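You operate a simulated robot arm through the tools that you are given. There is no shell and no other tool.

Carry out the task below with a simulated two-armed robot. There is one attempt and no reset: what you move stays moved.

TASK
Shim the press as its display asks and latch the seated grey connector.
Fine: slide in before you read; one stroke; slide out afterwards. Where these are worked on the way, their far stop is far enough and under half their travel is too little: press slide.

Only the result counts: the job must be done as asked and must still hold three seconds after the hand-in. Knocking over, shifting, dropping, spilling or breaking anything else fails it.

THE ROBOT
Two 7-joint arms with two-finger grippers on one trunk that stands fixed in place. Base frame: the origin is at the foot of the trunk, x ahead of it, y to its left, z up. Readings come in m, degrees, newtons and seconds.
The left shoulder is at [0.06, 0.123, 0.995], the right one opposite. With the tool pointing down near the work surface each hand reaches from about 0.34 to 0.8 m from the base axis, measured 20 degrees to its own side. Payload 1.47 kg a hand.
Tool frame (each hand has its own): the origin (TCP) lies between the finger pads and is the grasp point; the fingertips stand 0.016 m ahead of it; z points along the fingers, y is the line along which they close. Largest opening 0.087 m; the body of the gripper starts 0.055 m behind the TCP.
Orientation is that of the tool frame in the base frame, as a unit quaternion [w, x, y, z]. With the fingers straight down and closing along the base's y, the tool's x points along the base's -x, its y along +y and its z along -z.

THE INTERFACE
- The arms move only by the tool nudge_tool. It takes "left_targets", "right_targets" or both (then of equal length, played together; a hand with none holds still); each is a list that holds one entry, the list of rows, each a list of 7 numbers: the shift along the base's x, y, z in m, then the turn, a rotation vector about the base's x, y, z in degrees, then the gripper command, from -1 (shut) to 1 (fully open), values between in proportion. In form: [[[dx, dy, dz, wx, wy, wz, grip], ...]]. A call has 1 to 20 rows; each row shifts and turns the commanded pose from where the row before left it. Each row takes 0.2 s and may step no farther than 0.05 m and 8.6 degrees from the row before; otherwise, or with a gripper value out of range, the whole call is refused. A pose out of reach is approached as far as the arm can. The call stops where the force on the tool passes 40 N (or 10 N more than at its start, if that is more) or the arm is blocked; 0.2 s more then pass. Each finger travels about 0.153 m/s and halts on what it meets, pressing with about 28 N; the grip force reading is that of the motor and also rises with nothing between the fingers. The clock runs only during rows and for 0.2 s after the last one: add rows that do not move to give the fingers time. The reply holds the time, the measured pose of the TCP, the force on the tool along the base axes, the opening and the grip force, in the units named above and with some noise, with the torque about the TCP (base axes, N m) and any sound that the robot's microphone picked up.
- Cameras (640 x 400 px; columns grow to the right, rows downward): "scene" is now at [0.0823, 0.0505, 1.5713]; the picture's right is [0.55, -0.83, 0.00], its down [-0.47, -0.31, -0.82] and it looks along [0.69, 0.45, -0.57] (base axes); focal length 276 px, centre (320, 200). "left" rides on the left gripper at [0.073, -0.012, -0.09] in its tool frame; the picture's right is [0.16, 0.99, 0.00], its down [-0.72, 0.12, -0.68] and it looks along [-0.67, 0.11, 0.73] (tool axes); focal length 247 px, centre (320, 200). "right" rides on the right gripper at [0.073, 0.012, -0.09] in its tool frame; the picture's right is [-0.16, 0.99, 0.00], its down [-0.72, -0.12, -0.68] and it looks along [-0.67, -0.11, 0.73] (tool axes); focal length 247 px, centre (320, 200).
- camera(camera): a new picture of that camera. It takes no simulated time.
- raise_lower(by): slides the trunk up (or, below 0, down) by that many m; the arms and the scene camera ride with it, the base frame stays. It gives what a move gives, with no picture.
- aim_head(pan, tilt): turns the head with the scene camera to pan (to the left, within 120 degrees either way) and tilt (down, from -29 to 69), counted from straight ahead of the robot. It gives what a move gives.
- probe_pixels(camera, pixels): there is no depth. For up to 12 entries [column, row, z] of the newest picture of that camera ("zoom" is the newest enlarged one), the place [x, y] in the base frame at which the ray of that pixel passes the height z, good to about 0.002 m. It takes no simulated time.
- inspect(camera, box): a new picture of the part [left, top, right, bottom] of that camera's present view, enlarged. It takes no simulated time.
- job_done(): hands the job in; it is judged then, once.

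Leave the grippers open and the arms clear of the work at the hand-in unless told otherwise.

The tools are called as a command line: name --argument value ..., lists and objects as JSON in quotes. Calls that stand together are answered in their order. nudge_tool: Moves the arms, as the interface text tells. Its arguments: {"type":"object","properties":{"left_targets":{"type":"array","items":{"type":"array","items":{"type":"array","items":{"type":"number"}}}},"right_targets":{"type":"array","items":{"type":"array","items":{"type":"array","items":{"type":"number"}}}}},"required":[]} The other tools are called the same way: raise_lower (by) slides the trunk up or down; aim_head (pan, tilt) turns the head that bears the scene camera; camera (camera) takes a picture; probe_pixels (camera, pixels) gives the place at which the rays of pixels pass given heights; inspect (camera, box) takes an enlarged picture of a part of a camera's view; job_done () hands the job in.

At the start:

```text
time: 0.0
left_ee_pos: [0.3402, 0.4447, 1.3985]
left_orientation: [0.0, 0.0, 1.0, 0.0]
left_contact_force: [-0.4, 0.0, -0.6]
left_ft_torque: [0.01, -0.01, 0.0]
left_gripper_width: 0.087
left_grip_force: 0.1
right_ee_pos: [0.3881, 0.058, 1.425]
right_orientation: [0.0, 0.001, 1.0, 0.0]
right_contact_force: [0.5, 0.6, 0.5]
right_ft_torque: [0.02, -0.02, 0.01]
right_gripper_width: 0.0869
right_grip_force: 0.1
trunk travel left (down, up): [-0.15, 0.08]
head pan, tilt: [33.5, 34.4]
```

scene: 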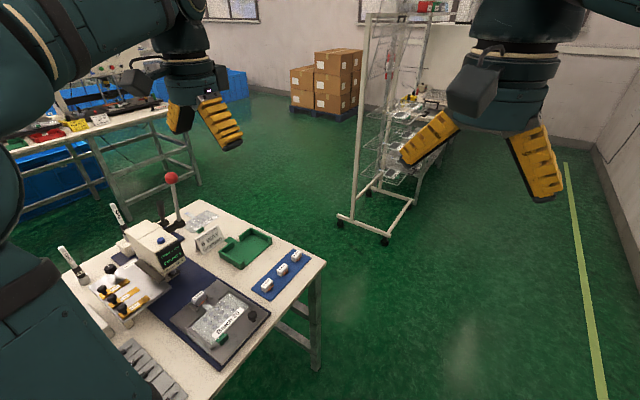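
right: 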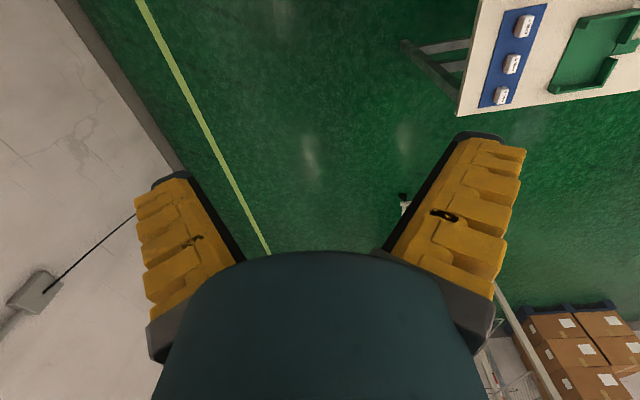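
left: 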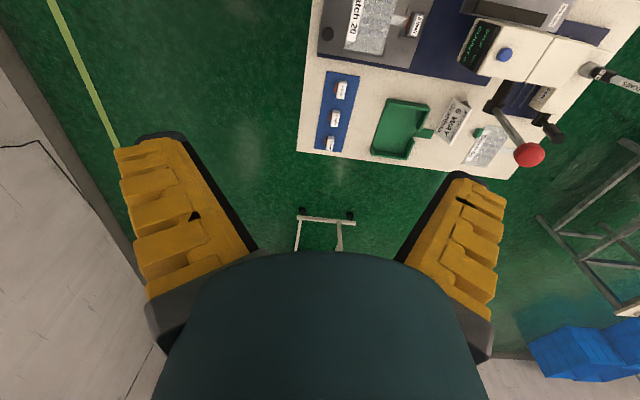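

The work table is at the lower left of the scene picture, with a press that has a display, a red-ball lever, a tray, shims or parts on a blue mat, and a connector fixture. I'll enlarge the parts of the table to read the labels.

inspect --camera "scene" --box '[50, 160, 210, 320]'

inspect --camera "scene" --box '[160, 200, 330, 370]'

inspect --camera "left" --box '[300, 0, 640, 190]'

```text
2.50 times, centred on (130, 240) of scene
```

zoom: 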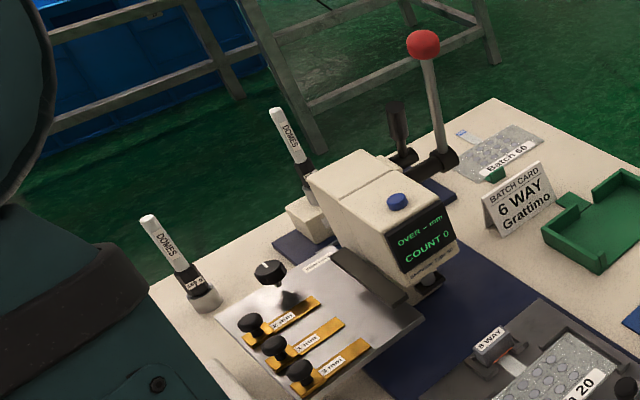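

```text
2.35 times, centred on (245, 285) of scene
```

zoom: 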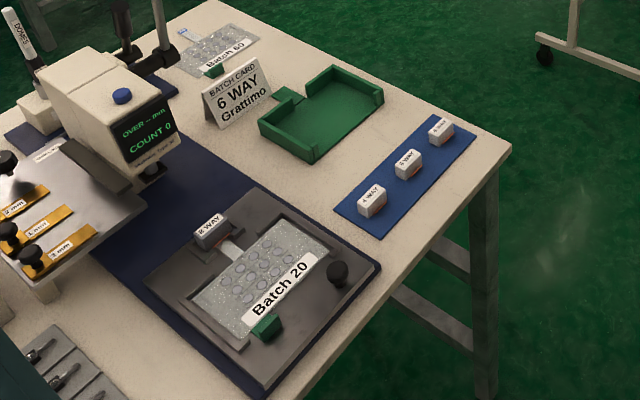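

```text
1.88 times, centred on (470, 95) of left
```

zoom: 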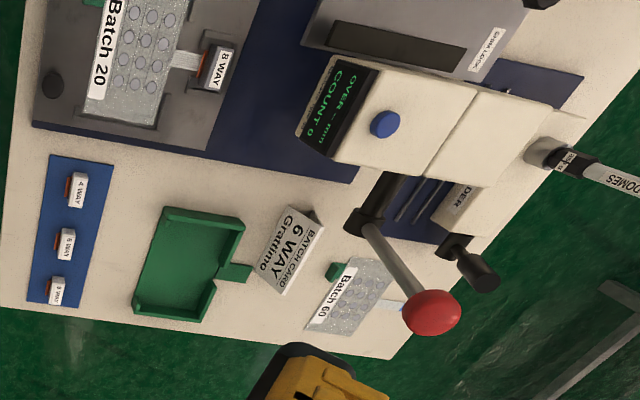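

The press shows "OVER – mm, COUNT 0". There are three yellow shims on a plate, a slide holding Batch 20 with an 8 WAY grey connector, and a lever with a red ball. I'll turn the head toward the table for a better view.

aim_head --pan 58 --tilt 50

camera --camera "scene"

```text
time: 0.9
left_ee_pos: [0.3413, 0.4447, 1.3985]
left_orientation: [0.0, 0.0, 1.0, 0.001]
left_contact_force: [-1.3, 0.1, 0.9]
left_ft_torque: [-0.03, -0.02, 0.03]
left_gripper_width: 0.087
left_grip_force: 0.0
right_ee_pos: [0.3885, 0.0599, 1.4255]
right_orientation: [0.0, 0.0, 1.0, 0.0]
right_contact_force: [0.2, 0.5, -0.3]
right_ft_torque: [-0.04, -0.02, 0.0]
right_gripper_width: 0.0869
right_grip_force: 0.1
trunk travel left (down, up): [-0.15, 0.08]
head pan, tilt: [58.0, 50.0]
```

```text
taken
```

scene: 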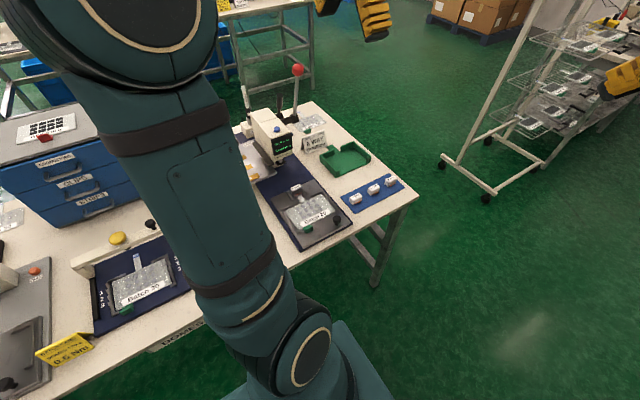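

The left upper arm hides part of the table from here. I'll try a slightly different head direction.

aim_head --pan 40 --tilt 52

camera --camera "scene"

```text
time: 1.7
left_ee_pos: [0.3415, 0.4463, 1.3983]
left_orientation: [0.0, 0.0, 1.0, 0.0]
left_contact_force: [0.4, 0.5, -0.2]
left_ft_torque: [-0.03, -0.01, -0.01]
left_gripper_width: 0.0872
left_grip_force: 0.1
right_ee_pos: [0.3897, 0.0577, 1.4252]
right_orientation: [0.0, -0.001, 1.0, 0.0]
right_contact_force: [0.2, -0.8, -0.3]
right_ft_torque: [-0.02, -0.01, 0.0]
right_gripper_width: 0.087
right_grip_force: 0.0
trunk travel left (down, up): [-0.15, 0.08]
head pan, tilt: [40.0, 52.0]
```

```text
taken
```

scene: 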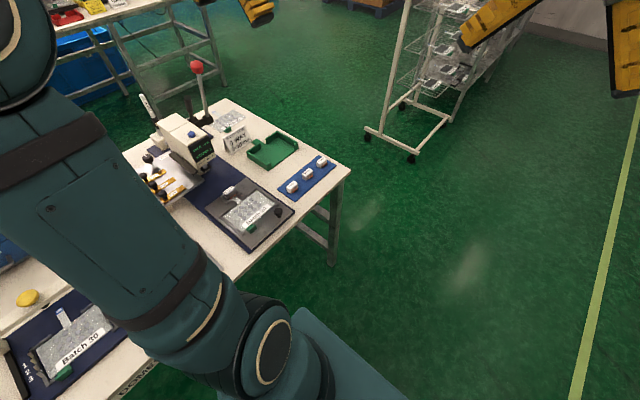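

I'll triangulate the table height by probing the same table corner and mat features in the scene picture and the left picture.

probe_pixels --camera "scene" --pixels '[[350, 170, 0.7], [350, 170, 0.8], [350, 170, 0.9], [197, 67, 1.0], [197, 67, 1.1], [197, 67, 1.2], [249, 248, 0.8], [249, 248, 0.9]]'

camera --camera "left"

probe_pixels --camera "left" --pixels '[[298, 152, 0.7], [298, 152, 0.8], [298, 152, 0.9], [529, 154, 1.0], [529, 154, 1.1], [529, 154, 1.2]]'

```text
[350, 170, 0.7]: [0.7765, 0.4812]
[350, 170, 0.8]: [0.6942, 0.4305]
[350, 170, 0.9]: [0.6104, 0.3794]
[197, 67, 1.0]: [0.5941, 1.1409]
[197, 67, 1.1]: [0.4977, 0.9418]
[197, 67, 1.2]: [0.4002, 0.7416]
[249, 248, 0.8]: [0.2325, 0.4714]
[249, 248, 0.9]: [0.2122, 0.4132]
```

```text
taken
```

left: 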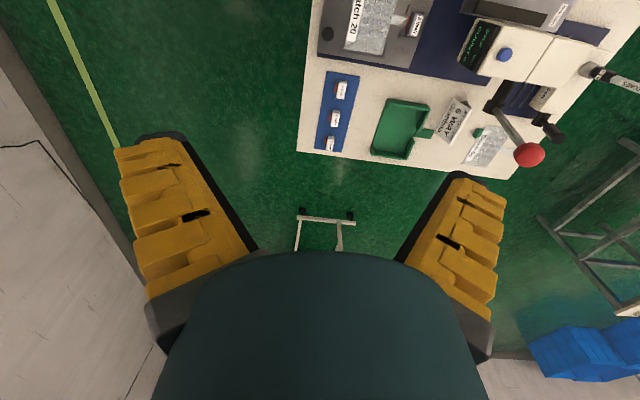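

```text
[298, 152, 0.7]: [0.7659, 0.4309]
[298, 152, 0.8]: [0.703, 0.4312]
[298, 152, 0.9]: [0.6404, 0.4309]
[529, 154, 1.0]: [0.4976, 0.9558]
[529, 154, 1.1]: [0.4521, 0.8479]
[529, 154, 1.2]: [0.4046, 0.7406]
```

The table top is at about z = 0.80 and the red ball is at about (0.40, 0.74, 1.20). I'll enlarge the left camera's view of the press, the shim plate and the connector slide.

inspect --camera "left" --box '[440, 0, 640, 125]'

inspect --camera "left" --box '[310, 0, 470, 100]'

inspect --camera "scene" --box '[120, 90, 240, 210]'

```text
3.20 times, centred on (540, 62) of left
```

zoom: 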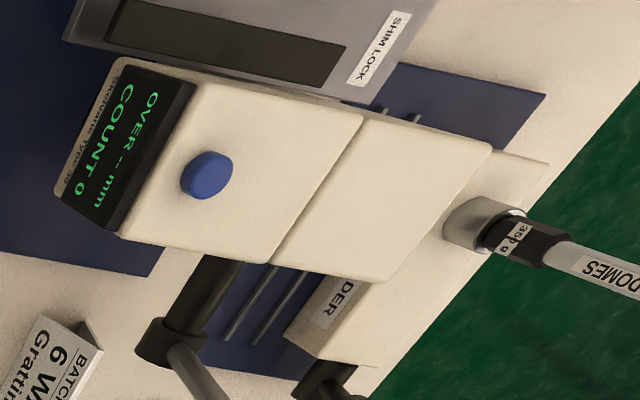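

```text
4.00 times, centred on (390, 50) of left
```

zoom: 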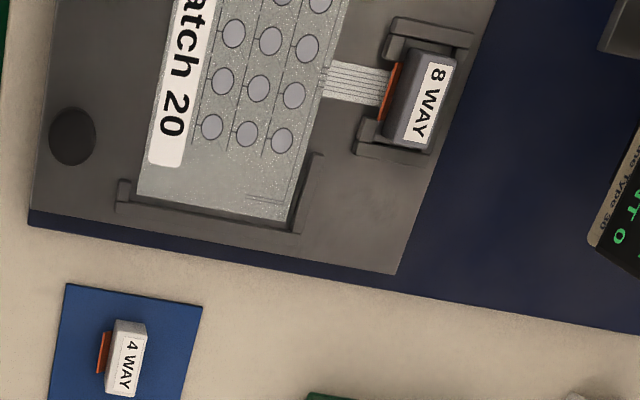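

```text
3.33 times, centred on (180, 150) of scene
```

zoom: 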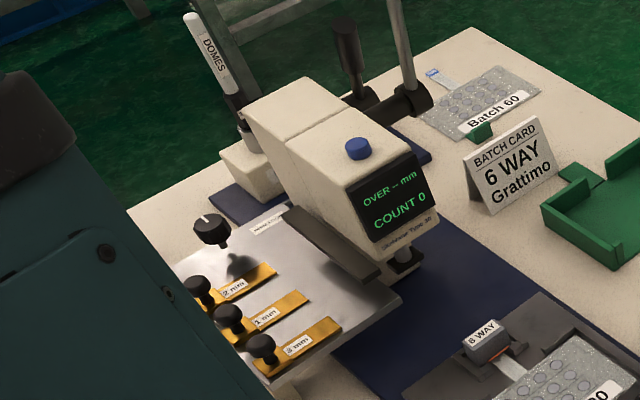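

The zoomed view shows a shim plate with knobbed shims marked 2 mm, 1 mm and 3 mm, a "SHIM LOCK" knob with a white mark, and a dark slot beside the press head. I'll probe rough positions of these features at assumed heights.

probe_pixels --camera "zoom" --pixels '[[200, 285, 0.88], [230, 318, 0.88], [262, 347, 0.88], [211, 228, 0.9], [405, 300, 0.86], [265, 400, 0.86], [358, 148, 1.0], [405, 270, 0.88], [485, 335, 0.85], [420, 105, 0.95], [345, 35, 0.95]]'

```text
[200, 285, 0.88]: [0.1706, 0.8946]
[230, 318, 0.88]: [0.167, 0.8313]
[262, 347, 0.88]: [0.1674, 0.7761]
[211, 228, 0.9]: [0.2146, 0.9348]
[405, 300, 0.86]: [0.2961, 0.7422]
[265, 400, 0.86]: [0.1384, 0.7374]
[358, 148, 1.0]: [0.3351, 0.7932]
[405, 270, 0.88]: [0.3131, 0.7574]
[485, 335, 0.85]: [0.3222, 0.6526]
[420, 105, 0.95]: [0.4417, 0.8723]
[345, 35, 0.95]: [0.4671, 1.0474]
```

The shims appear to be near y = 0.78 to 0.89, but that needs a second viewpoint. I'll move the left hand at height toward (0.0, 0.6, 1.3) so its camera looks over the shims and the slide.

nudge_tool --left_targets '[[[-0.0425, 0.019, -0.0125, 0, 0, 0, 1], [-0.0425, 0.019, -0.0125, 0, 0, 0, 1], [-0.0425, 0.019, -0.0125, 0, 0, 0, 1], [-0.0425, 0.019, -0.0125, 0, 0, 0, 1], [-0.0425, 0.019, -0.0125, 0, 0, 0, 1], [-0.0425, 0.019, -0.0125, 0, 0, 0, 1], [-0.0425, 0.019, -0.0125, 0, 0, 0, 1], [-0.0425, 0.019, -0.0125, 0, 0, 0, 1]]]'

camera --camera "left"

camera --camera "scene"

```text
time: 3.5
left_ee_pos: [-0.0005, 0.5994, 1.2963]
left_orientation: [0.0, 0.0, 1.0, 0.0]
left_contact_force: [0.2, 0.5, 0.3]
left_ft_torque: [-0.01, -0.03, 0.0]
left_gripper_width: 0.087
left_grip_force: 0.0
right_ee_pos: [0.3891, 0.0588, 1.4253]
right_orientation: [0.001, 0.0, 1.0, 0.0]
right_contact_force: [-0.7, -0.6, -0.7]
right_ft_torque: [0.02, 0.02, -0.03]
right_gripper_width: 0.0869
right_grip_force: 0.1
trunk travel left (down, up): [-0.15, 0.08]
head pan, tilt: [40.0, 52.0]
```

```text
taken
```

left: 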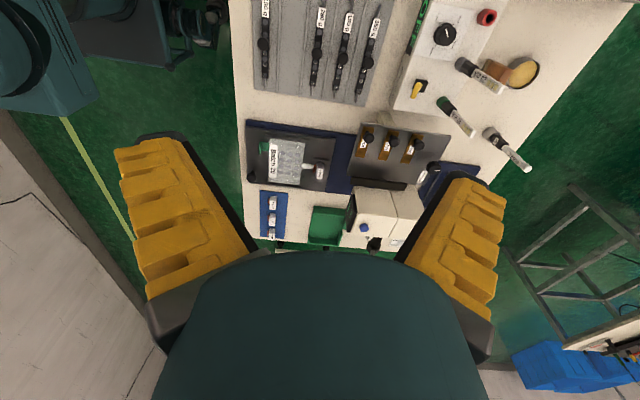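

```text
taken
```

scene: 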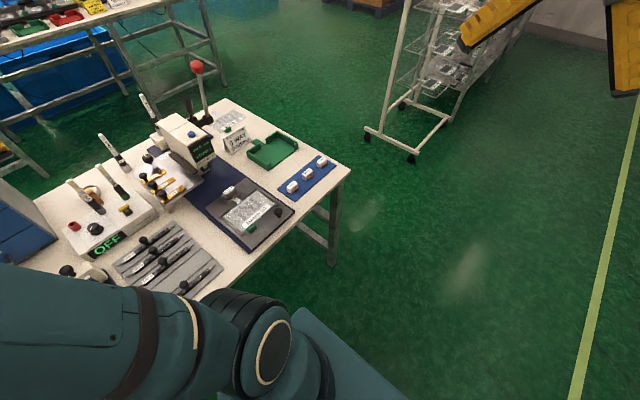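

Both views are now clear. I'll enlarge them, the left one over the shims, slide and press, and the scene one over the press and the rest of the table.

inspect --camera "left" --box '[230, 110, 470, 250]'

inspect --camera "scene" --box '[60, 90, 220, 190]'

inspect --camera "scene" --box '[120, 110, 240, 210]'

inspect --camera "scene" --box '[40, 160, 220, 300]'

```text
2.67 times, centred on (350, 180) of left
```

zoom: 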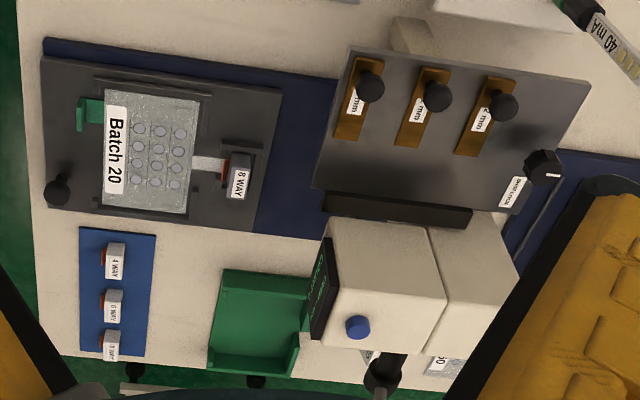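

```text
4.00 times, centred on (140, 140) of scene
```

zoom: 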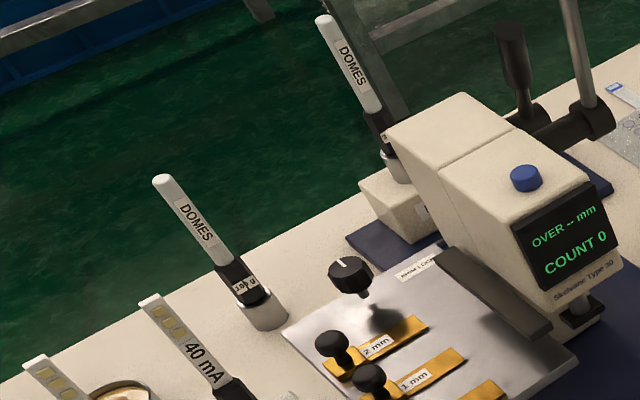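

```text
4.00 times, centred on (180, 160) of scene
```

zoom: 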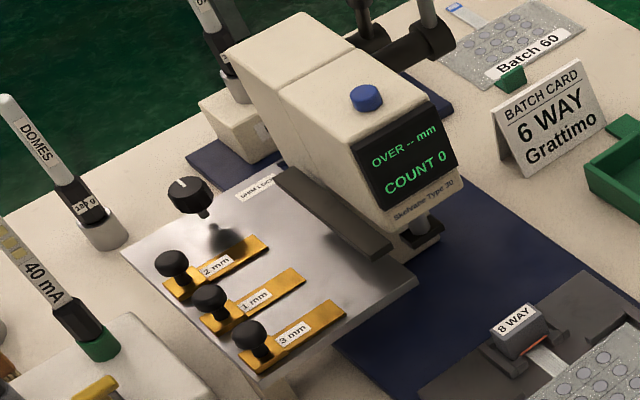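

```text
2.86 times, centred on (130, 230) of scene
```

zoom: 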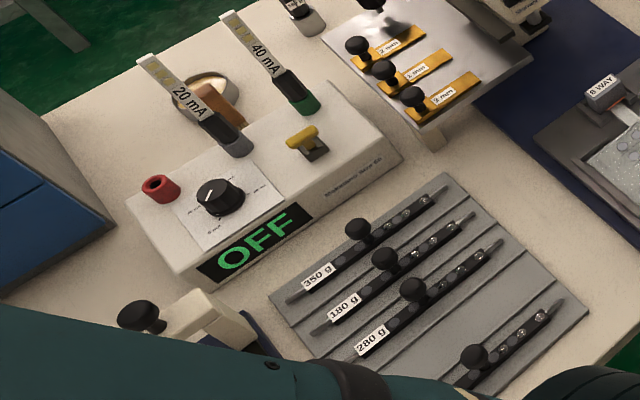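

I'll triangulate the shim knobs, the lock knob and the slide features by probing them in both pictures at two heights each.

probe_pixels --camera "scene" --pixels '[[143, 175.5, 0.85], [143, 175.5, 0.95], [152.5, 184.5, 0.85], [152.5, 184.5, 0.95], [162.3, 193.3, 0.85], [162.3, 193.3, 0.95], [147, 158, 0.85], [147, 158, 0.95], [191, 134, 0.95], [191, 134, 1.05], [278, 211, 0.8], [278, 211, 0.9]]'

probe_pixels --camera "left" --pixels '[[419.1, 144.3, 0.85], [419.1, 144.3, 0.95], [393.7, 141.3, 0.85], [393.7, 141.3, 0.95], [368.6, 137.6, 0.85], [368.6, 137.6, 0.95], [433.5, 167.5, 0.85], [433.5, 167.5, 0.95], [364, 227.5, 0.95], [364, 227.5, 1.05], [251, 176, 0.8], [251, 176, 0.9]]'

```text
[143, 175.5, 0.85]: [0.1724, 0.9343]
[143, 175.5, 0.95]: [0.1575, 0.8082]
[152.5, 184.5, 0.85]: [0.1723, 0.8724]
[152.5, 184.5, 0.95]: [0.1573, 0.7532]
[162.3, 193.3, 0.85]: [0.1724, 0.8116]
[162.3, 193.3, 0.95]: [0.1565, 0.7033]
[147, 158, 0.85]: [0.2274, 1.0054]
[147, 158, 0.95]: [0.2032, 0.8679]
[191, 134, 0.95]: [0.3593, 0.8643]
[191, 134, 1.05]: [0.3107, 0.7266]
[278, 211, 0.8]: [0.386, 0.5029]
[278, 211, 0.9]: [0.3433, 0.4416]
```

```text
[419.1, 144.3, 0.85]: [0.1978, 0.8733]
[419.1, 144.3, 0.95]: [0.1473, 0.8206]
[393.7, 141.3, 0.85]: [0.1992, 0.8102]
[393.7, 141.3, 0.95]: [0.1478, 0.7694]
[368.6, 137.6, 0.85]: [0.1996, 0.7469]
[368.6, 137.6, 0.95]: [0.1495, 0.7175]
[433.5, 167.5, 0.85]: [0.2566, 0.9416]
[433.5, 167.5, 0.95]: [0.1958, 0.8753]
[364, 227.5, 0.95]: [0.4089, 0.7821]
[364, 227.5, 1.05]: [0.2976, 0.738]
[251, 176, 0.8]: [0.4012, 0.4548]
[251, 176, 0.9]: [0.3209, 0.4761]
```

From the two views:
- **Shim knobs:** 3 mm at about (0.159, 0.723, 0.932), 1 mm at (0.160, 0.778, 0.929), 2 mm at (0.158, 0.830, 0.933).
- **Shim lock knob:** about (0.204, 0.882, 0.94).
- **Slide knob:** about (0.358, 0.467, 0.858).
- **Blue button:** about (0.314, 0.743, 1.038).

Next I'll move the left hand to see behind the press and read the other labels.

nudge_tool --left_targets '[[[0.025, 0.0375, 0.015, 0, 0, 0, 1], [0.025, 0.0375, 0.015, 0, 0, 0, 1], [0.025, 0.0375, 0.015, 0, 0, 0, 1], [0.025, 0.0375, 0.015, 0, 0, 0, 1]]]'

camera --camera "left"

```text
time: 4.7
left_ee_pos: [-0.0597, 0.7335, 1.3646]
left_orientation: [-0.061, -0.164, 0.985, -0.001]
left_contact_force: [-0.3, 0.2, -0.5]
left_ft_torque: [-0.02, 0.01, -0.01]
left_gripper_width: 0.087
left_grip_force: 0.0
right_ee_pos: [0.3898, 0.0582, 1.4242]
right_orientation: [-0.001, 0.0, 1.0, -0.001]
right_contact_force: [-0.9, 0.5, -0.1]
right_ft_torque: [-0.01, -0.02, 0.0]
right_gripper_width: 0.087
right_grip_force: 0.0
trunk travel left (down, up): [-0.15, 0.08]
head pan, tilt: [40.0, 52.0]
stopped in row 4 (left hand): the arm was blocked; the commanded pose is now the measured one
```

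```text
taken
```

left: 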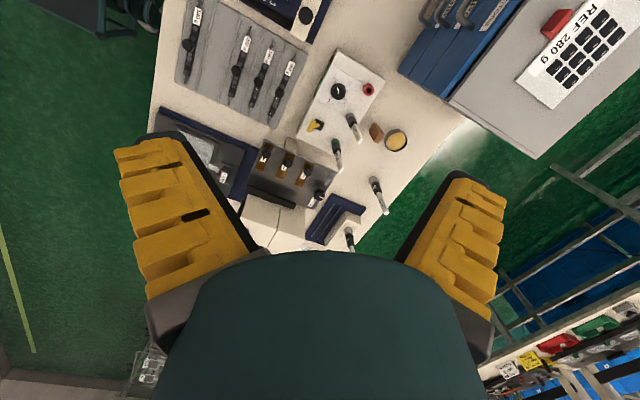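

The pose was out of reach at that height, so the hand stopped with some turn in it. I'll enlarge what this view shows before I move back.

inspect --camera "left" --box '[200, 120, 400, 250]'

inspect --camera "scene" --box '[140, 40, 260, 130]'

```text
3.08 times, centred on (300, 185) of left
```

zoom: 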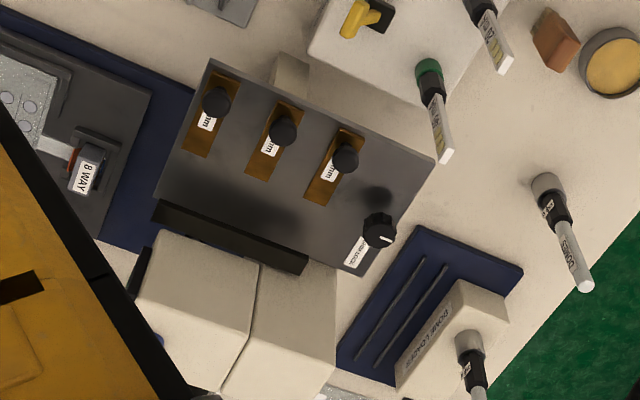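

```text
4.44 times, centred on (200, 85) of scene
```

zoom: 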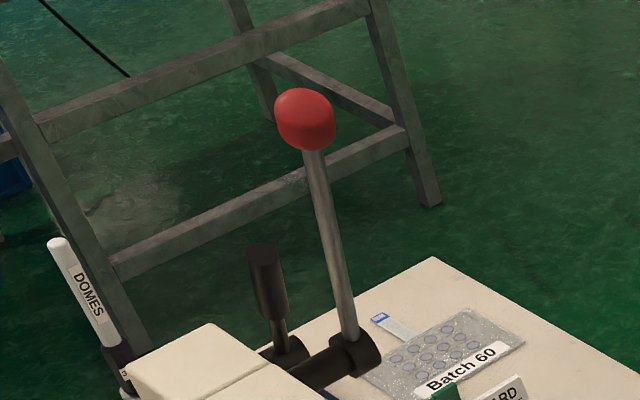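

The block behind the press reads "DOME LOADER", which belongs to another job. I'll check where the blue drawers stand before I lower the hand for a closer look at the shims.

probe_pixels --camera "left" --pixels '[[455, 100, 0.95], [455, 100, 1.05], [400, 70, 0.8], [340, 55, 0.85], [345, 50, 0.9], [368, 125, 0.95], [380, 210, 1.0]]'

aim_head --pan 65 --tilt 48

camera --camera "scene"

```text
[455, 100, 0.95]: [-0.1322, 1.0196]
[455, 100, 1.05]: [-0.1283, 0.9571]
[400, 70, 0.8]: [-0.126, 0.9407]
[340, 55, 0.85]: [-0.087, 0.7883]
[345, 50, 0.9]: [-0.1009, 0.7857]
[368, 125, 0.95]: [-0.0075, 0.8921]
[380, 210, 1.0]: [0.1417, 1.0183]
```

```text
time: 5.6
left_ee_pos: [-0.0596, 0.7343, 1.3632]
left_orientation: [-0.061, -0.161, 0.985, 0.0]
left_contact_force: [-1.2, -0.2, -0.2]
left_ft_torque: [0.0, -0.02, 0.0]
left_gripper_width: 0.0871
left_grip_force: 0.0
right_ee_pos: [0.389, 0.0587, 1.4251]
right_orientation: [0.0, 0.0, 1.0, 0.0]
right_contact_force: [0.6, -0.3, 0.5]
right_ft_torque: [-0.01, -0.03, -0.03]
right_gripper_width: 0.0869
right_grip_force: 0.1
trunk travel left (down, up): [-0.15, 0.08]
head pan, tilt: [65.0, 48.0]
```

```text
taken
```

scene: 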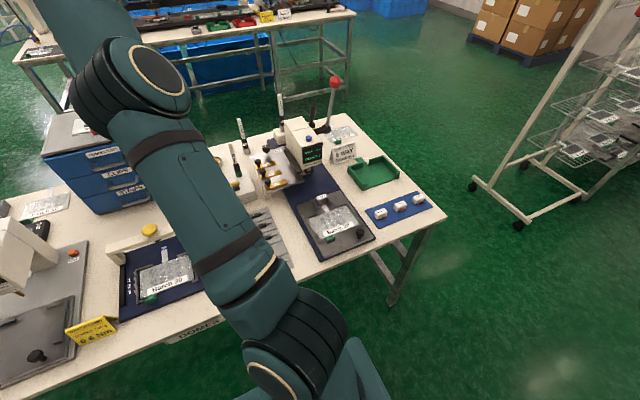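

Nothing stands in the way below the hand. I'll turn the hand back to straight down and lower it to about (-0.05, 0.70, 1.2) for a close look at the shims.

nudge_tool --left_targets '[[[0.0025, -0.008, -0.04, 0, -1.75, -4.73, 1], [0.0025, -0.008, -0.04, 0, -1.75, -4.73, 1], [0.0025, -0.008, -0.04, 0, -1.75, -4.73, 1], [0.0025, -0.008, -0.04, 0, -1.75, -4.73, 1]]]'

camera --camera "left"

```text
time: 6.6
left_ee_pos: [-0.0472, 0.7021, 1.2037]
left_orientation: [0.001, 0.001, 1.0, 0.0]
left_contact_force: [1.2, -0.2, -0.3]
left_ft_torque: [0.02, 0.01, 0.0]
left_gripper_width: 0.0871
left_grip_force: 0.1
right_ee_pos: [0.389, 0.0588, 1.4254]
right_orientation: [0.0, -0.001, 1.0, 0.0]
right_contact_force: [0.0, -0.1, 0.0]
right_ft_torque: [-0.01, 0.0, 0.01]
right_gripper_width: 0.0869
right_grip_force: 0.1
trunk travel left (down, up): [-0.15, 0.08]
head pan, tilt: [65.0, 48.0]
```

```text
taken
```

left: 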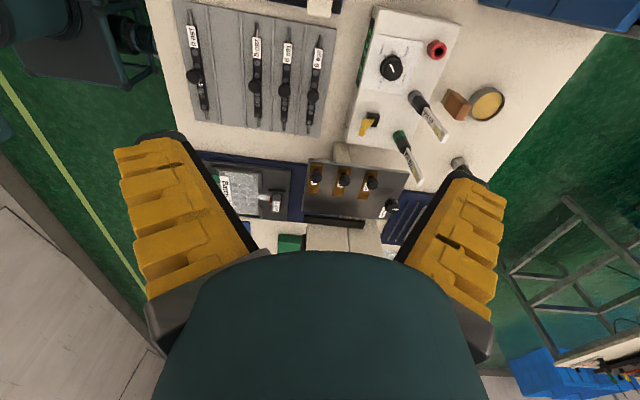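

inspect --camera "left" --box '[285, 135, 425, 255]'

inspect --camera "scene" --box '[230, 80, 390, 200]'

```text
3.33 times, centred on (355, 195) of left
```

zoom: 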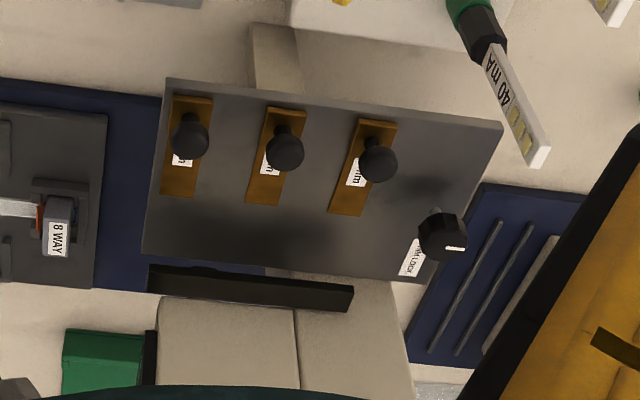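

```text
3.33 times, centred on (310, 140) of scene
```

zoom: 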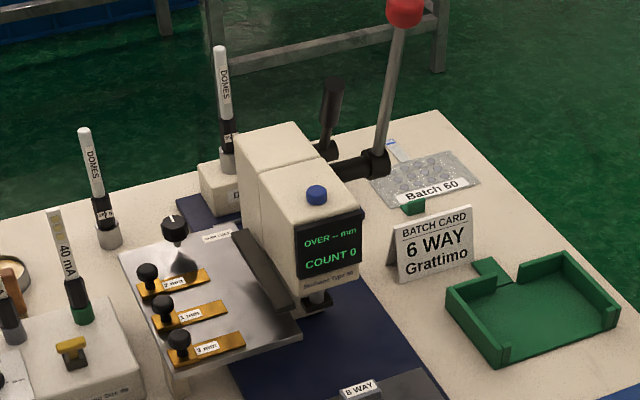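

I'll enlarge further on the shim lock and its label, and on the press ram area and the slide.

inspect --camera "left" --box '[365, 185, 429, 225]'

inspect --camera "scene" --box '[255, 125, 319, 165]'

inspect --camera "scene" --box '[285, 175, 381, 255]'

inspect --camera "scene" --box '[290, 130, 354, 170]'

```text
10.00 times, centred on (397, 205) of left
```

zoom: 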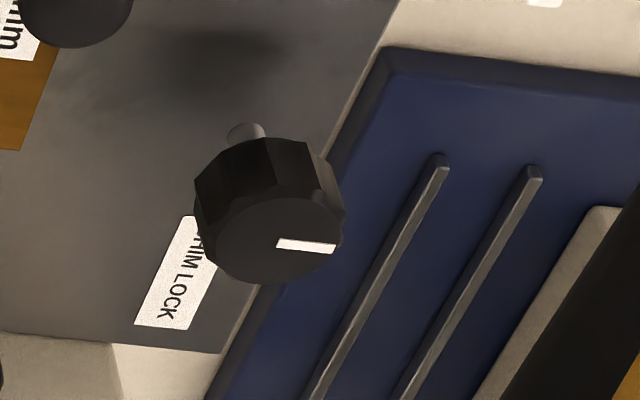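

```text
10.00 times, centred on (287, 145) of scene
```

zoom: 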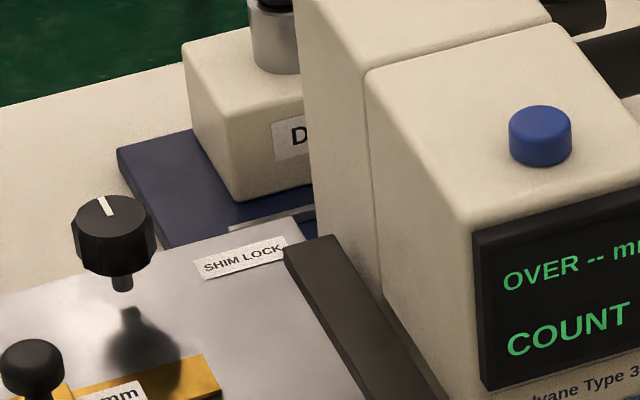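

```text
5.00 times, centred on (333, 215) of scene
```

zoom: 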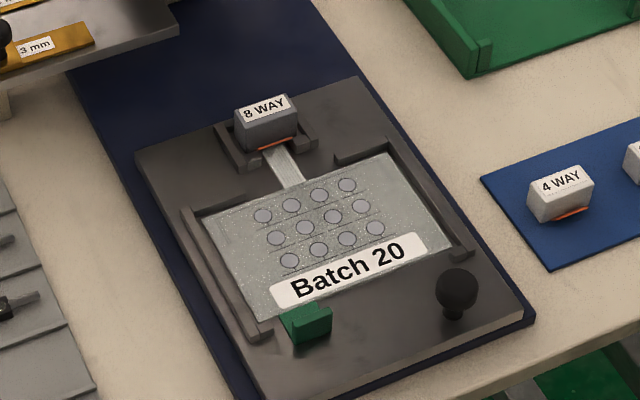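

```text
10.00 times, centred on (322, 150) of scene
```

zoom: 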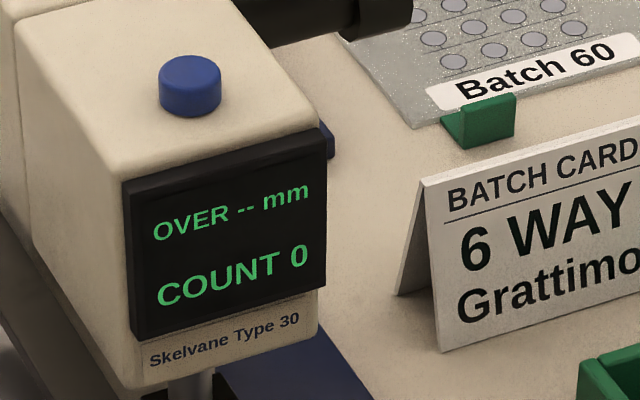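

Next is the slide. I'll take the left hand over its knob, stopping at about (0.28, 0.467, 1.10), and check the knob's position from there.

nudge_tool --left_targets '[[[0.0363, -0.0261, -0.0115, 0, 0, 0, 1], [0.0363, -0.0261, -0.0115, 0, 0, 0, 1], [0.0363, -0.0261, -0.0115, 0, 0, 0, 1], [0.0363, -0.0261, -0.0115, 0, 0, 0, 1], [0.0363, -0.0261, -0.0115, 0, 0, 0, 1], [0.0363, -0.0261, -0.0115, 0, 0, 0, 1], [0.0363, -0.0261, -0.0115, 0, 0, 0, 1], [0.0363, -0.0261, -0.0115, 0, 0, 0, 1], [0.0363, -0.0261, -0.0115, 0, 0, 0, 1]]]'

camera --camera "left"

camera --camera "scene"

```text
time: 8.6
left_ee_pos: [0.2797, 0.4659, 1.1003]
left_orientation: [-0.002, 0.0, 1.0, 0.0]
left_contact_force: [-0.3, -0.1, -0.1]
left_ft_torque: [0.01, 0.03, -0.03]
left_gripper_width: 0.0869
left_grip_force: 0.0
right_ee_pos: [0.3897, 0.0582, 1.4246]
right_orientation: [-0.001, 0.0, 1.0, 0.0]
right_contact_force: [0.4, 0.4, 0.5]
right_ft_torque: [0.0, 0.02, -0.01]
right_gripper_width: 0.0871
right_grip_force: 0.1
trunk travel left (down, up): [-0.15, 0.08]
head pan, tilt: [65.0, 48.0]
```

```text
taken
```

left: 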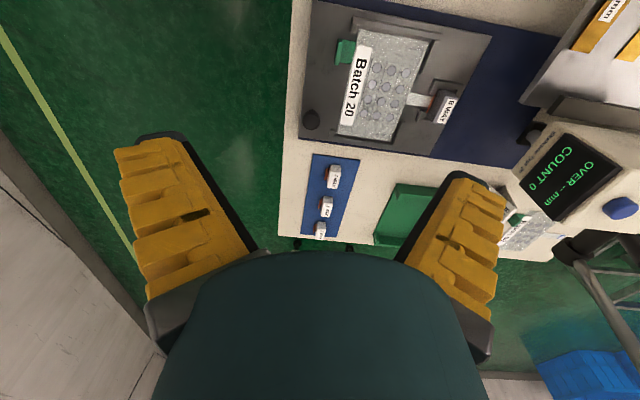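

```text
taken
```

scene: 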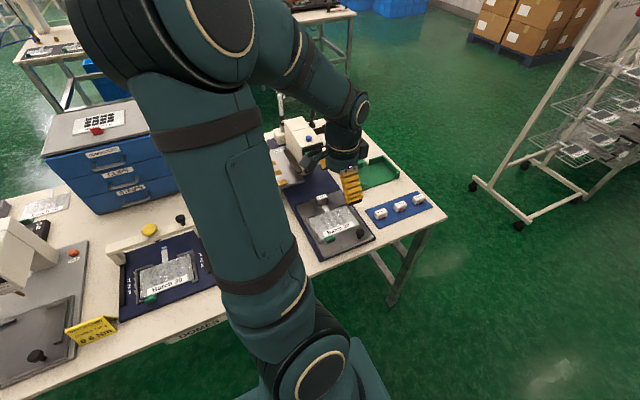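

The slide knob is at about (311, 119) in the left picture. I'll probe it and the plate's edges to get the slide's axis.

probe_pixels --camera "left" --pixels '[[311, 117, 0.855], [311, 117, 0.84], [300, 138, 0.815], [432, 157, 0.815], [491, 37, 0.815], [314, 3, 0.815], [442, 108, 0.85], [527, 136, 0.86], [550, 210, 0.95], [500, 175, 0.95], [530, 94, 0.88], [633, 122, 0.88]]'

inspect --camera "left" --box '[440, 60, 600, 180]'

inspect --camera "left" --box '[290, 0, 450, 160]'

```text
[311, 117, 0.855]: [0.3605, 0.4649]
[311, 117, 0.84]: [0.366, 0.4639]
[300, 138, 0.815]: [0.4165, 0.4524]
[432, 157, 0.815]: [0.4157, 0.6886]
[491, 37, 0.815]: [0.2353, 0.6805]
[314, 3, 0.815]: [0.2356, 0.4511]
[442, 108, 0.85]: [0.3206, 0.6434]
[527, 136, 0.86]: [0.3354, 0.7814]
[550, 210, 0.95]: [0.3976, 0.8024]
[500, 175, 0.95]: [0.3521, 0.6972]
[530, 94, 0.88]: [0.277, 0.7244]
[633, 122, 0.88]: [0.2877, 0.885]
```

```text
3.33 times, centred on (520, 120) of left
```

zoom: 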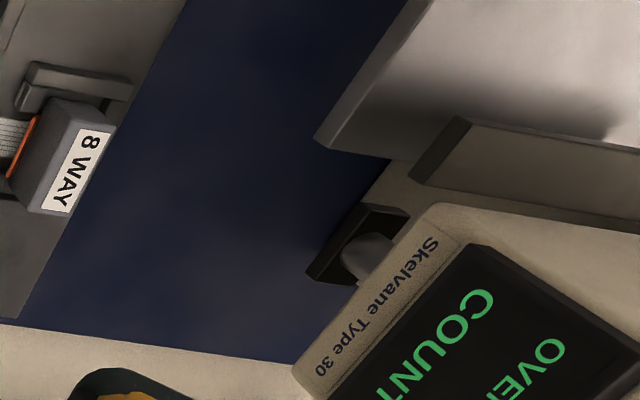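

```text
2.50 times, centred on (370, 80) of left
```

zoom: 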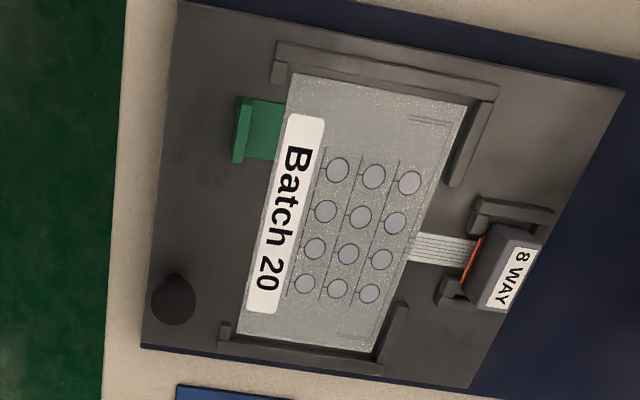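

The slide plate spans x 0.235 to 0.416 and y 0.452 to 0.685, and it runs along +y. Its knob is at about (0.362, 0.4645, 0.85), and the press ram is near y = 0.78. I'll move above the knob with the fingers part open and check the alignment.

nudge_tool --left_targets '[[[0.0206, -0.0004, -0.0375, 0, 0, 0, 0.2], [0.0206, -0.0004, -0.0375, 0, 0, 0, 0.1], [0.0206, -0.0004, -0.0375, 0, 0, 0, 0.0], [0.0206, -0.0004, -0.0375, 0, 0, 0, 0.0], [0, 0, 0, 0, 0, 0, 0.0]]]'

camera --camera "left"

```text
time: 9.8
left_ee_pos: [0.3607, 0.4657, 0.9495]
left_orientation: [0.0, 0.002, 1.0, -0.001]
left_contact_force: [-0.4, -0.1, 0.7]
left_ft_torque: [0.0, 0.0, 0.03]
left_gripper_width: 0.0493
left_grip_force: 4.2
right_ee_pos: [0.3882, 0.0577, 1.4255]
right_orientation: [0.0, 0.0, 1.0, 0.0]
right_contact_force: [0.2, 0.0, -0.3]
right_ft_torque: [0.03, 0.01, -0.01]
right_gripper_width: 0.087
right_grip_force: 0.1
trunk travel left (down, up): [-0.15, 0.08]
head pan, tilt: [65.0, 48.0]
```

```text
taken
```

left: 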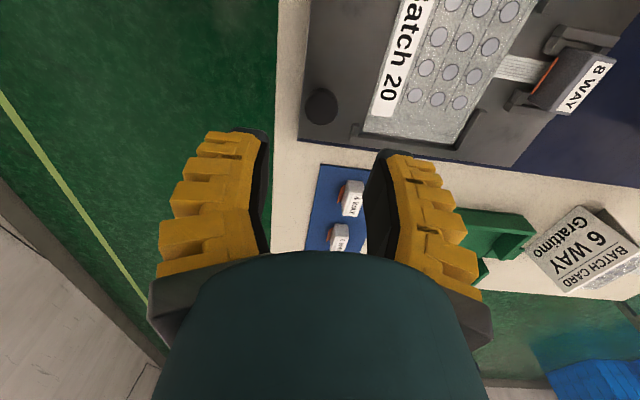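

The knob is at about (321, 104). I'll probe it from this lower viewpoint to refine the position.

probe_pixels --camera "left" --pixels '[[321, 104, 0.85], [321, 104, 0.84], [321, 104, 0.86], [298, 138, 0.815], [512, 165, 0.815], [298, 138, 0.805], [345, 205, 0.8]]'

inspect --camera "left" --box '[280, 60, 408, 140]'

```text
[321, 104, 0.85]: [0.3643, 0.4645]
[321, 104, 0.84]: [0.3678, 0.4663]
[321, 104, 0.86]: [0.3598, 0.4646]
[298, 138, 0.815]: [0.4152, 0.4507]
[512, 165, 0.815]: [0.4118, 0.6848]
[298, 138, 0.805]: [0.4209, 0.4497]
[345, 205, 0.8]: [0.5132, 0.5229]
```

```text
5.00 times, centred on (344, 100) of left
```

zoom: 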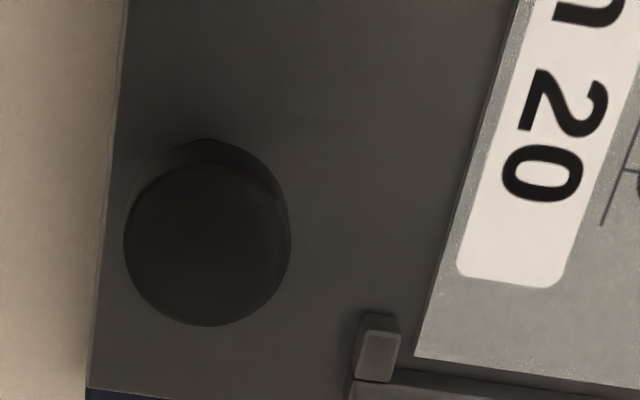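

The knob is about 25 mm across at (0.363, 0.4645, 0.85), and the plate top is at about 0.815. I'll lower the TCP to 0.848 around it and close the fingers on it.

nudge_tool --left_targets '[[[0.0007, 0, -0.034, 0, 0, 0, 0.0], [0.0007, 0, -0.034, 0, 0, 0, 0.0], [0.0006, 0, -0.033, 0, 0, 0, 0.0], [0, 0, 0, 0, 0, 0, 0.0], [0, 0, 0, 0, 0, 0, -0.4], [0, 0, 0, 0, 0, 0, -0.6], [0, 0, 0, 0, 0, 0, -0.6]]]'

camera --camera "left"

```text
time: 11.4
left_ee_pos: [0.3618, 0.4654, 0.8495]
left_orientation: [0.0, 0.002, 1.0, -0.001]
left_contact_force: [0.1, 2.6, 0.3]
left_ft_torque: [-0.01, -0.02, 0.0]
left_gripper_width: 0.0251
left_grip_force: 5.9
right_ee_pos: [0.3897, 0.0592, 1.4243]
right_orientation: [0.0, 0.0, 1.0, 0.0]
right_contact_force: [-0.1, -0.4, 0.7]
right_ft_torque: [-0.01, -0.01, -0.01]
right_gripper_width: 0.087
right_grip_force: 0.0
trunk travel left (down, up): [-0.15, 0.08]
head pan, tilt: [65.0, 48.0]
```

```text
taken
```

left: 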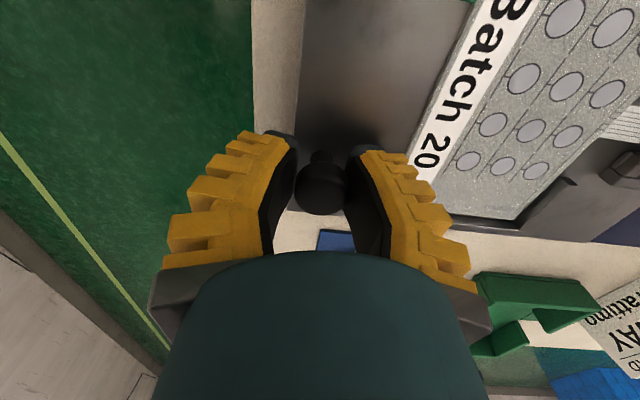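

The fingers hold the knob, with a width of 0.025. I'll push the slide in along +y in modest steps while watching the force.

nudge_tool --left_targets '[[[0, 0.01, 0, 0, 0, 0, -0.7], [0, 0.012, 0, 0, 0, 0, -0.7], [0, 0.012, 0, 0, 0, 0, -0.7], [0, 0.012, 0, 0, 0, 0, -0.7], [0, 0.012, 0, 0, 0, 0, -0.7], [0, 0.012, 0, 0, 0, 0, -0.7], [0, 0.01, 0, 0, 0, 0, -0.7]]]'

camera --camera "left"

camera --camera "scene"

```text
time: 13.0
left_ee_pos: [0.3629, 0.5461, 0.8496]
left_orientation: [0.0, 0.002, 1.0, -0.001]
left_contact_force: [7.8, 0.8, -3.5]
left_ft_torque: [-0.03, -0.11, 0.05]
left_gripper_width: 0.0187
left_grip_force: 29.9
right_ee_pos: [0.3901, 0.0591, 1.4245]
right_orientation: [0.0, 0.0, 1.0, 0.0]
right_contact_force: [0.6, 0.3, 0.4]
right_ft_torque: [-0.03, -0.02, -0.02]
right_gripper_width: 0.087
right_grip_force: 0.0
trunk travel left (down, up): [-0.15, 0.08]
head pan, tilt: [65.0, 48.0]
```

```text
taken
```

left: 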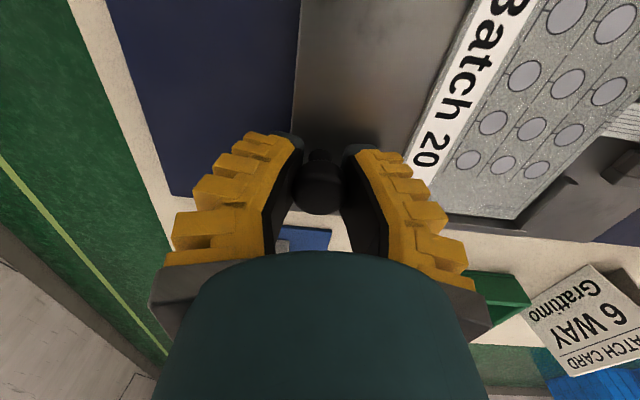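

```text
taken
```

scene: 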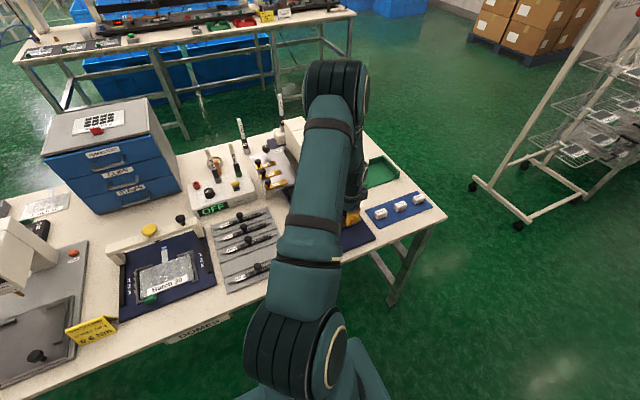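

The slide has moved 0.08 m without resistance. I'll ease the grip a little and keep pushing toward the far stop.

nudge_tool --left_targets '[[[0, 0.01, 0, 0, 0, 0, -0.45], [0, 0.01, 0, 0, 0, 0, -0.45], [0, 0.01, 0, 0, 0, 0, -0.45], [0, 0.01, 0, 0, 0, 0, -0.45], [0, 0.008, 0, 0, 0, 0, -0.45]]]'

camera --camera "left"

```text
time: 14.2
left_ee_pos: [0.364, 0.5886, 0.8492]
left_orientation: [0.0, 0.003, 1.0, -0.003]
left_contact_force: [1.6, -23.9, -1.5]
left_ft_torque: [0.09, -0.23, -0.04]
left_gripper_width: 0.0453
left_grip_force: 15.5
right_ee_pos: [0.3887, 0.0558, 1.4248]
right_orientation: [0.0, 0.0, 1.0, 0.0]
right_contact_force: [-0.7, -1.6, 0.5]
right_ft_torque: [-0.03, -0.02, -0.01]
right_gripper_width: 0.0872
right_grip_force: 0.0
trunk travel left (down, up): [-0.15, 0.08]
head pan, tilt: [65.0, 48.0]
```

```text
taken
```

left: 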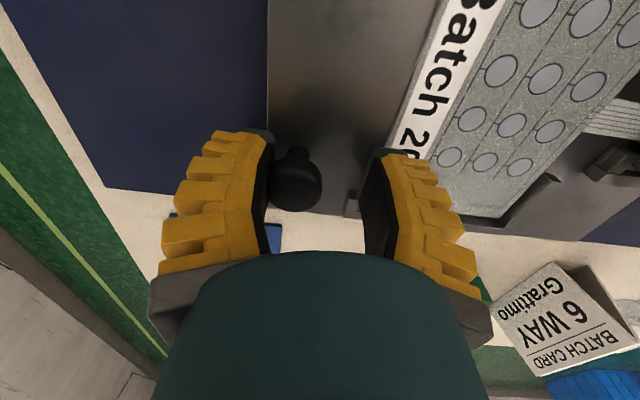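

Force has built to −24 N in y, and the knob has moved to about y = 0.578, so this looks like the far stop after about 0.113 m. I'll ease off, open the fingers and rise to see the display.

nudge_tool --left_targets '[[[0, -0.01, 0, 0, 0, 0, 0.0], [0, 0, 0, 0, 0, 0, 0.2], [0, -0.002, 0.03, 0, 0, 0, 0.2], [0, -0.02, 0.045, 0, 0, 0, 0.2], [-0.03, -0.02, 0.035, 0, 0, 0, 0.2]]]'

camera --camera "left"

camera --camera "scene"

```text
refused: row 5 steps farther than a row can; nothing moved
```

```text
taken
```

left: 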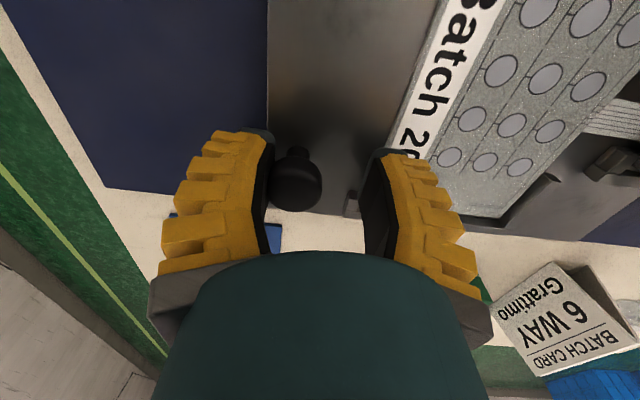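

```text
taken
```

scene: 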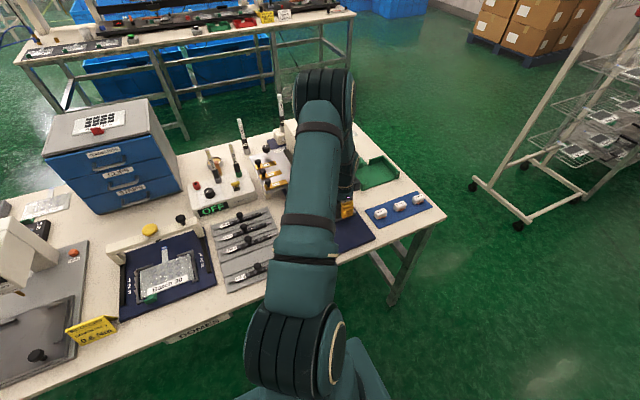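

One row was too long and the call was refused, so nothing moved. I'll repeat it with shorter steps, rising straight up first.

nudge_tool --left_targets '[[[0, -0.01, 0, 0, 0, 0, 0.0], [0, 0, 0, 0, 0, 0, 0.2], [0, 0, 0, 0, 0, 0, 0.2], [0, 0, 0.04, 0, 0, 0, 0.2], [0, 0, 0.045, 0, 0, 0, 0.2], [-0.02, -0.03, 0.03, 0, 0, 0, 0.2]]]'

camera --camera "left"

camera --camera "scene"

```text
time: 15.6
left_ee_pos: [0.3417, 0.5541, 0.9671]
left_orientation: [0.001, 0.002, 1.0, 0.0]
left_contact_force: [-0.4, -0.4, 1.3]
left_ft_torque: [-0.01, -0.01, -0.01]
left_gripper_width: 0.0573
left_grip_force: 3.6
right_ee_pos: [0.3874, 0.0566, 1.4264]
right_orientation: [0.001, -0.001, 1.0, 0.002]
right_contact_force: [0.3, -0.9, 0.3]
right_ft_torque: [0.03, -0.03, 0.01]
right_gripper_width: 0.0867
right_grip_force: 0.1
trunk travel left (down, up): [-0.15, 0.08]
head pan, tilt: [65.0, 48.0]
```

```text
taken
```

left: 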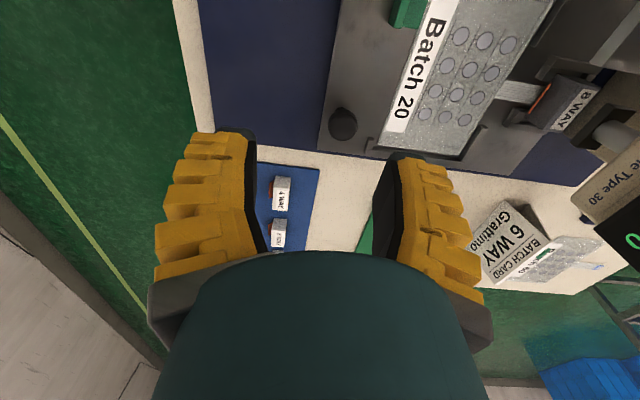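

```text
taken
```

scene: 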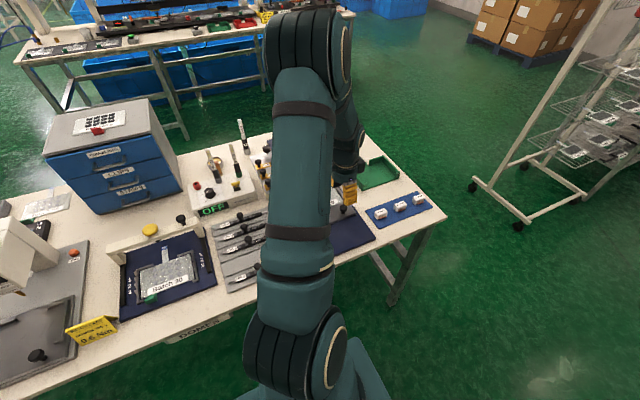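

I'll probe the knob, which is now near (343, 124), and move back to the earlier viewing pose to read the display.

probe_pixels --camera "left" --pixels '[[343, 124, 0.85], [317, 152, 0.815], [480, 187, 0.815]]'

nudge_tool --left_targets '[[[-0.015, -0.03, 0.03, 0, 0, 0, 0.2], [-0.015, -0.03, 0.03, 0, 0, 0, 0.2], [-0.015, -0.03, 0.03, 0, 0, 0, 0.2], [-0.015, -0.02, 0.04, 0, 0, 0, 0.2]]]'

camera --camera "left"

```text
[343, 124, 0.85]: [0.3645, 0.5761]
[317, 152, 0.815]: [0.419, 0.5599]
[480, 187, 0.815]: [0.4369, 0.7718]
```

```text
time: 16.6
left_ee_pos: [0.2818, 0.4438, 1.0947]
left_orientation: [0.0, 0.002, 1.0, 0.0]
left_contact_force: [-0.7, -1.0, 0.1]
left_ft_torque: [-0.03, 0.0, -0.03]
left_gripper_width: 0.0576
left_grip_force: 3.8
right_ee_pos: [0.388, 0.0588, 1.4252]
right_orientation: [0.0, 0.0, 1.0, 0.002]
right_contact_force: [-0.3, -0.8, 1.0]
right_ft_torque: [0.02, -0.04, 0.05]
right_gripper_width: 0.0868
right_grip_force: 0.0
trunk travel left (down, up): [-0.15, 0.08]
head pan, tilt: [65.0, 48.0]
```

```text
taken
```

left: 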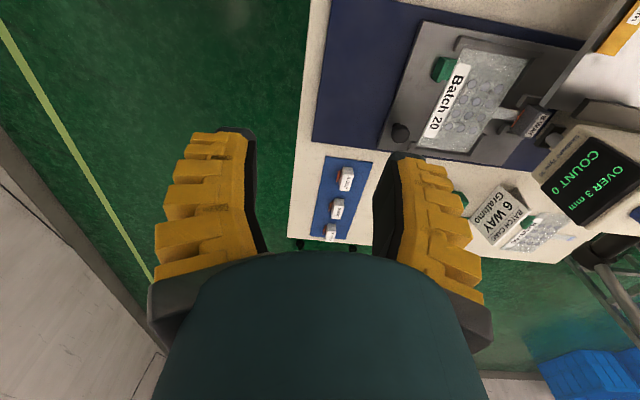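

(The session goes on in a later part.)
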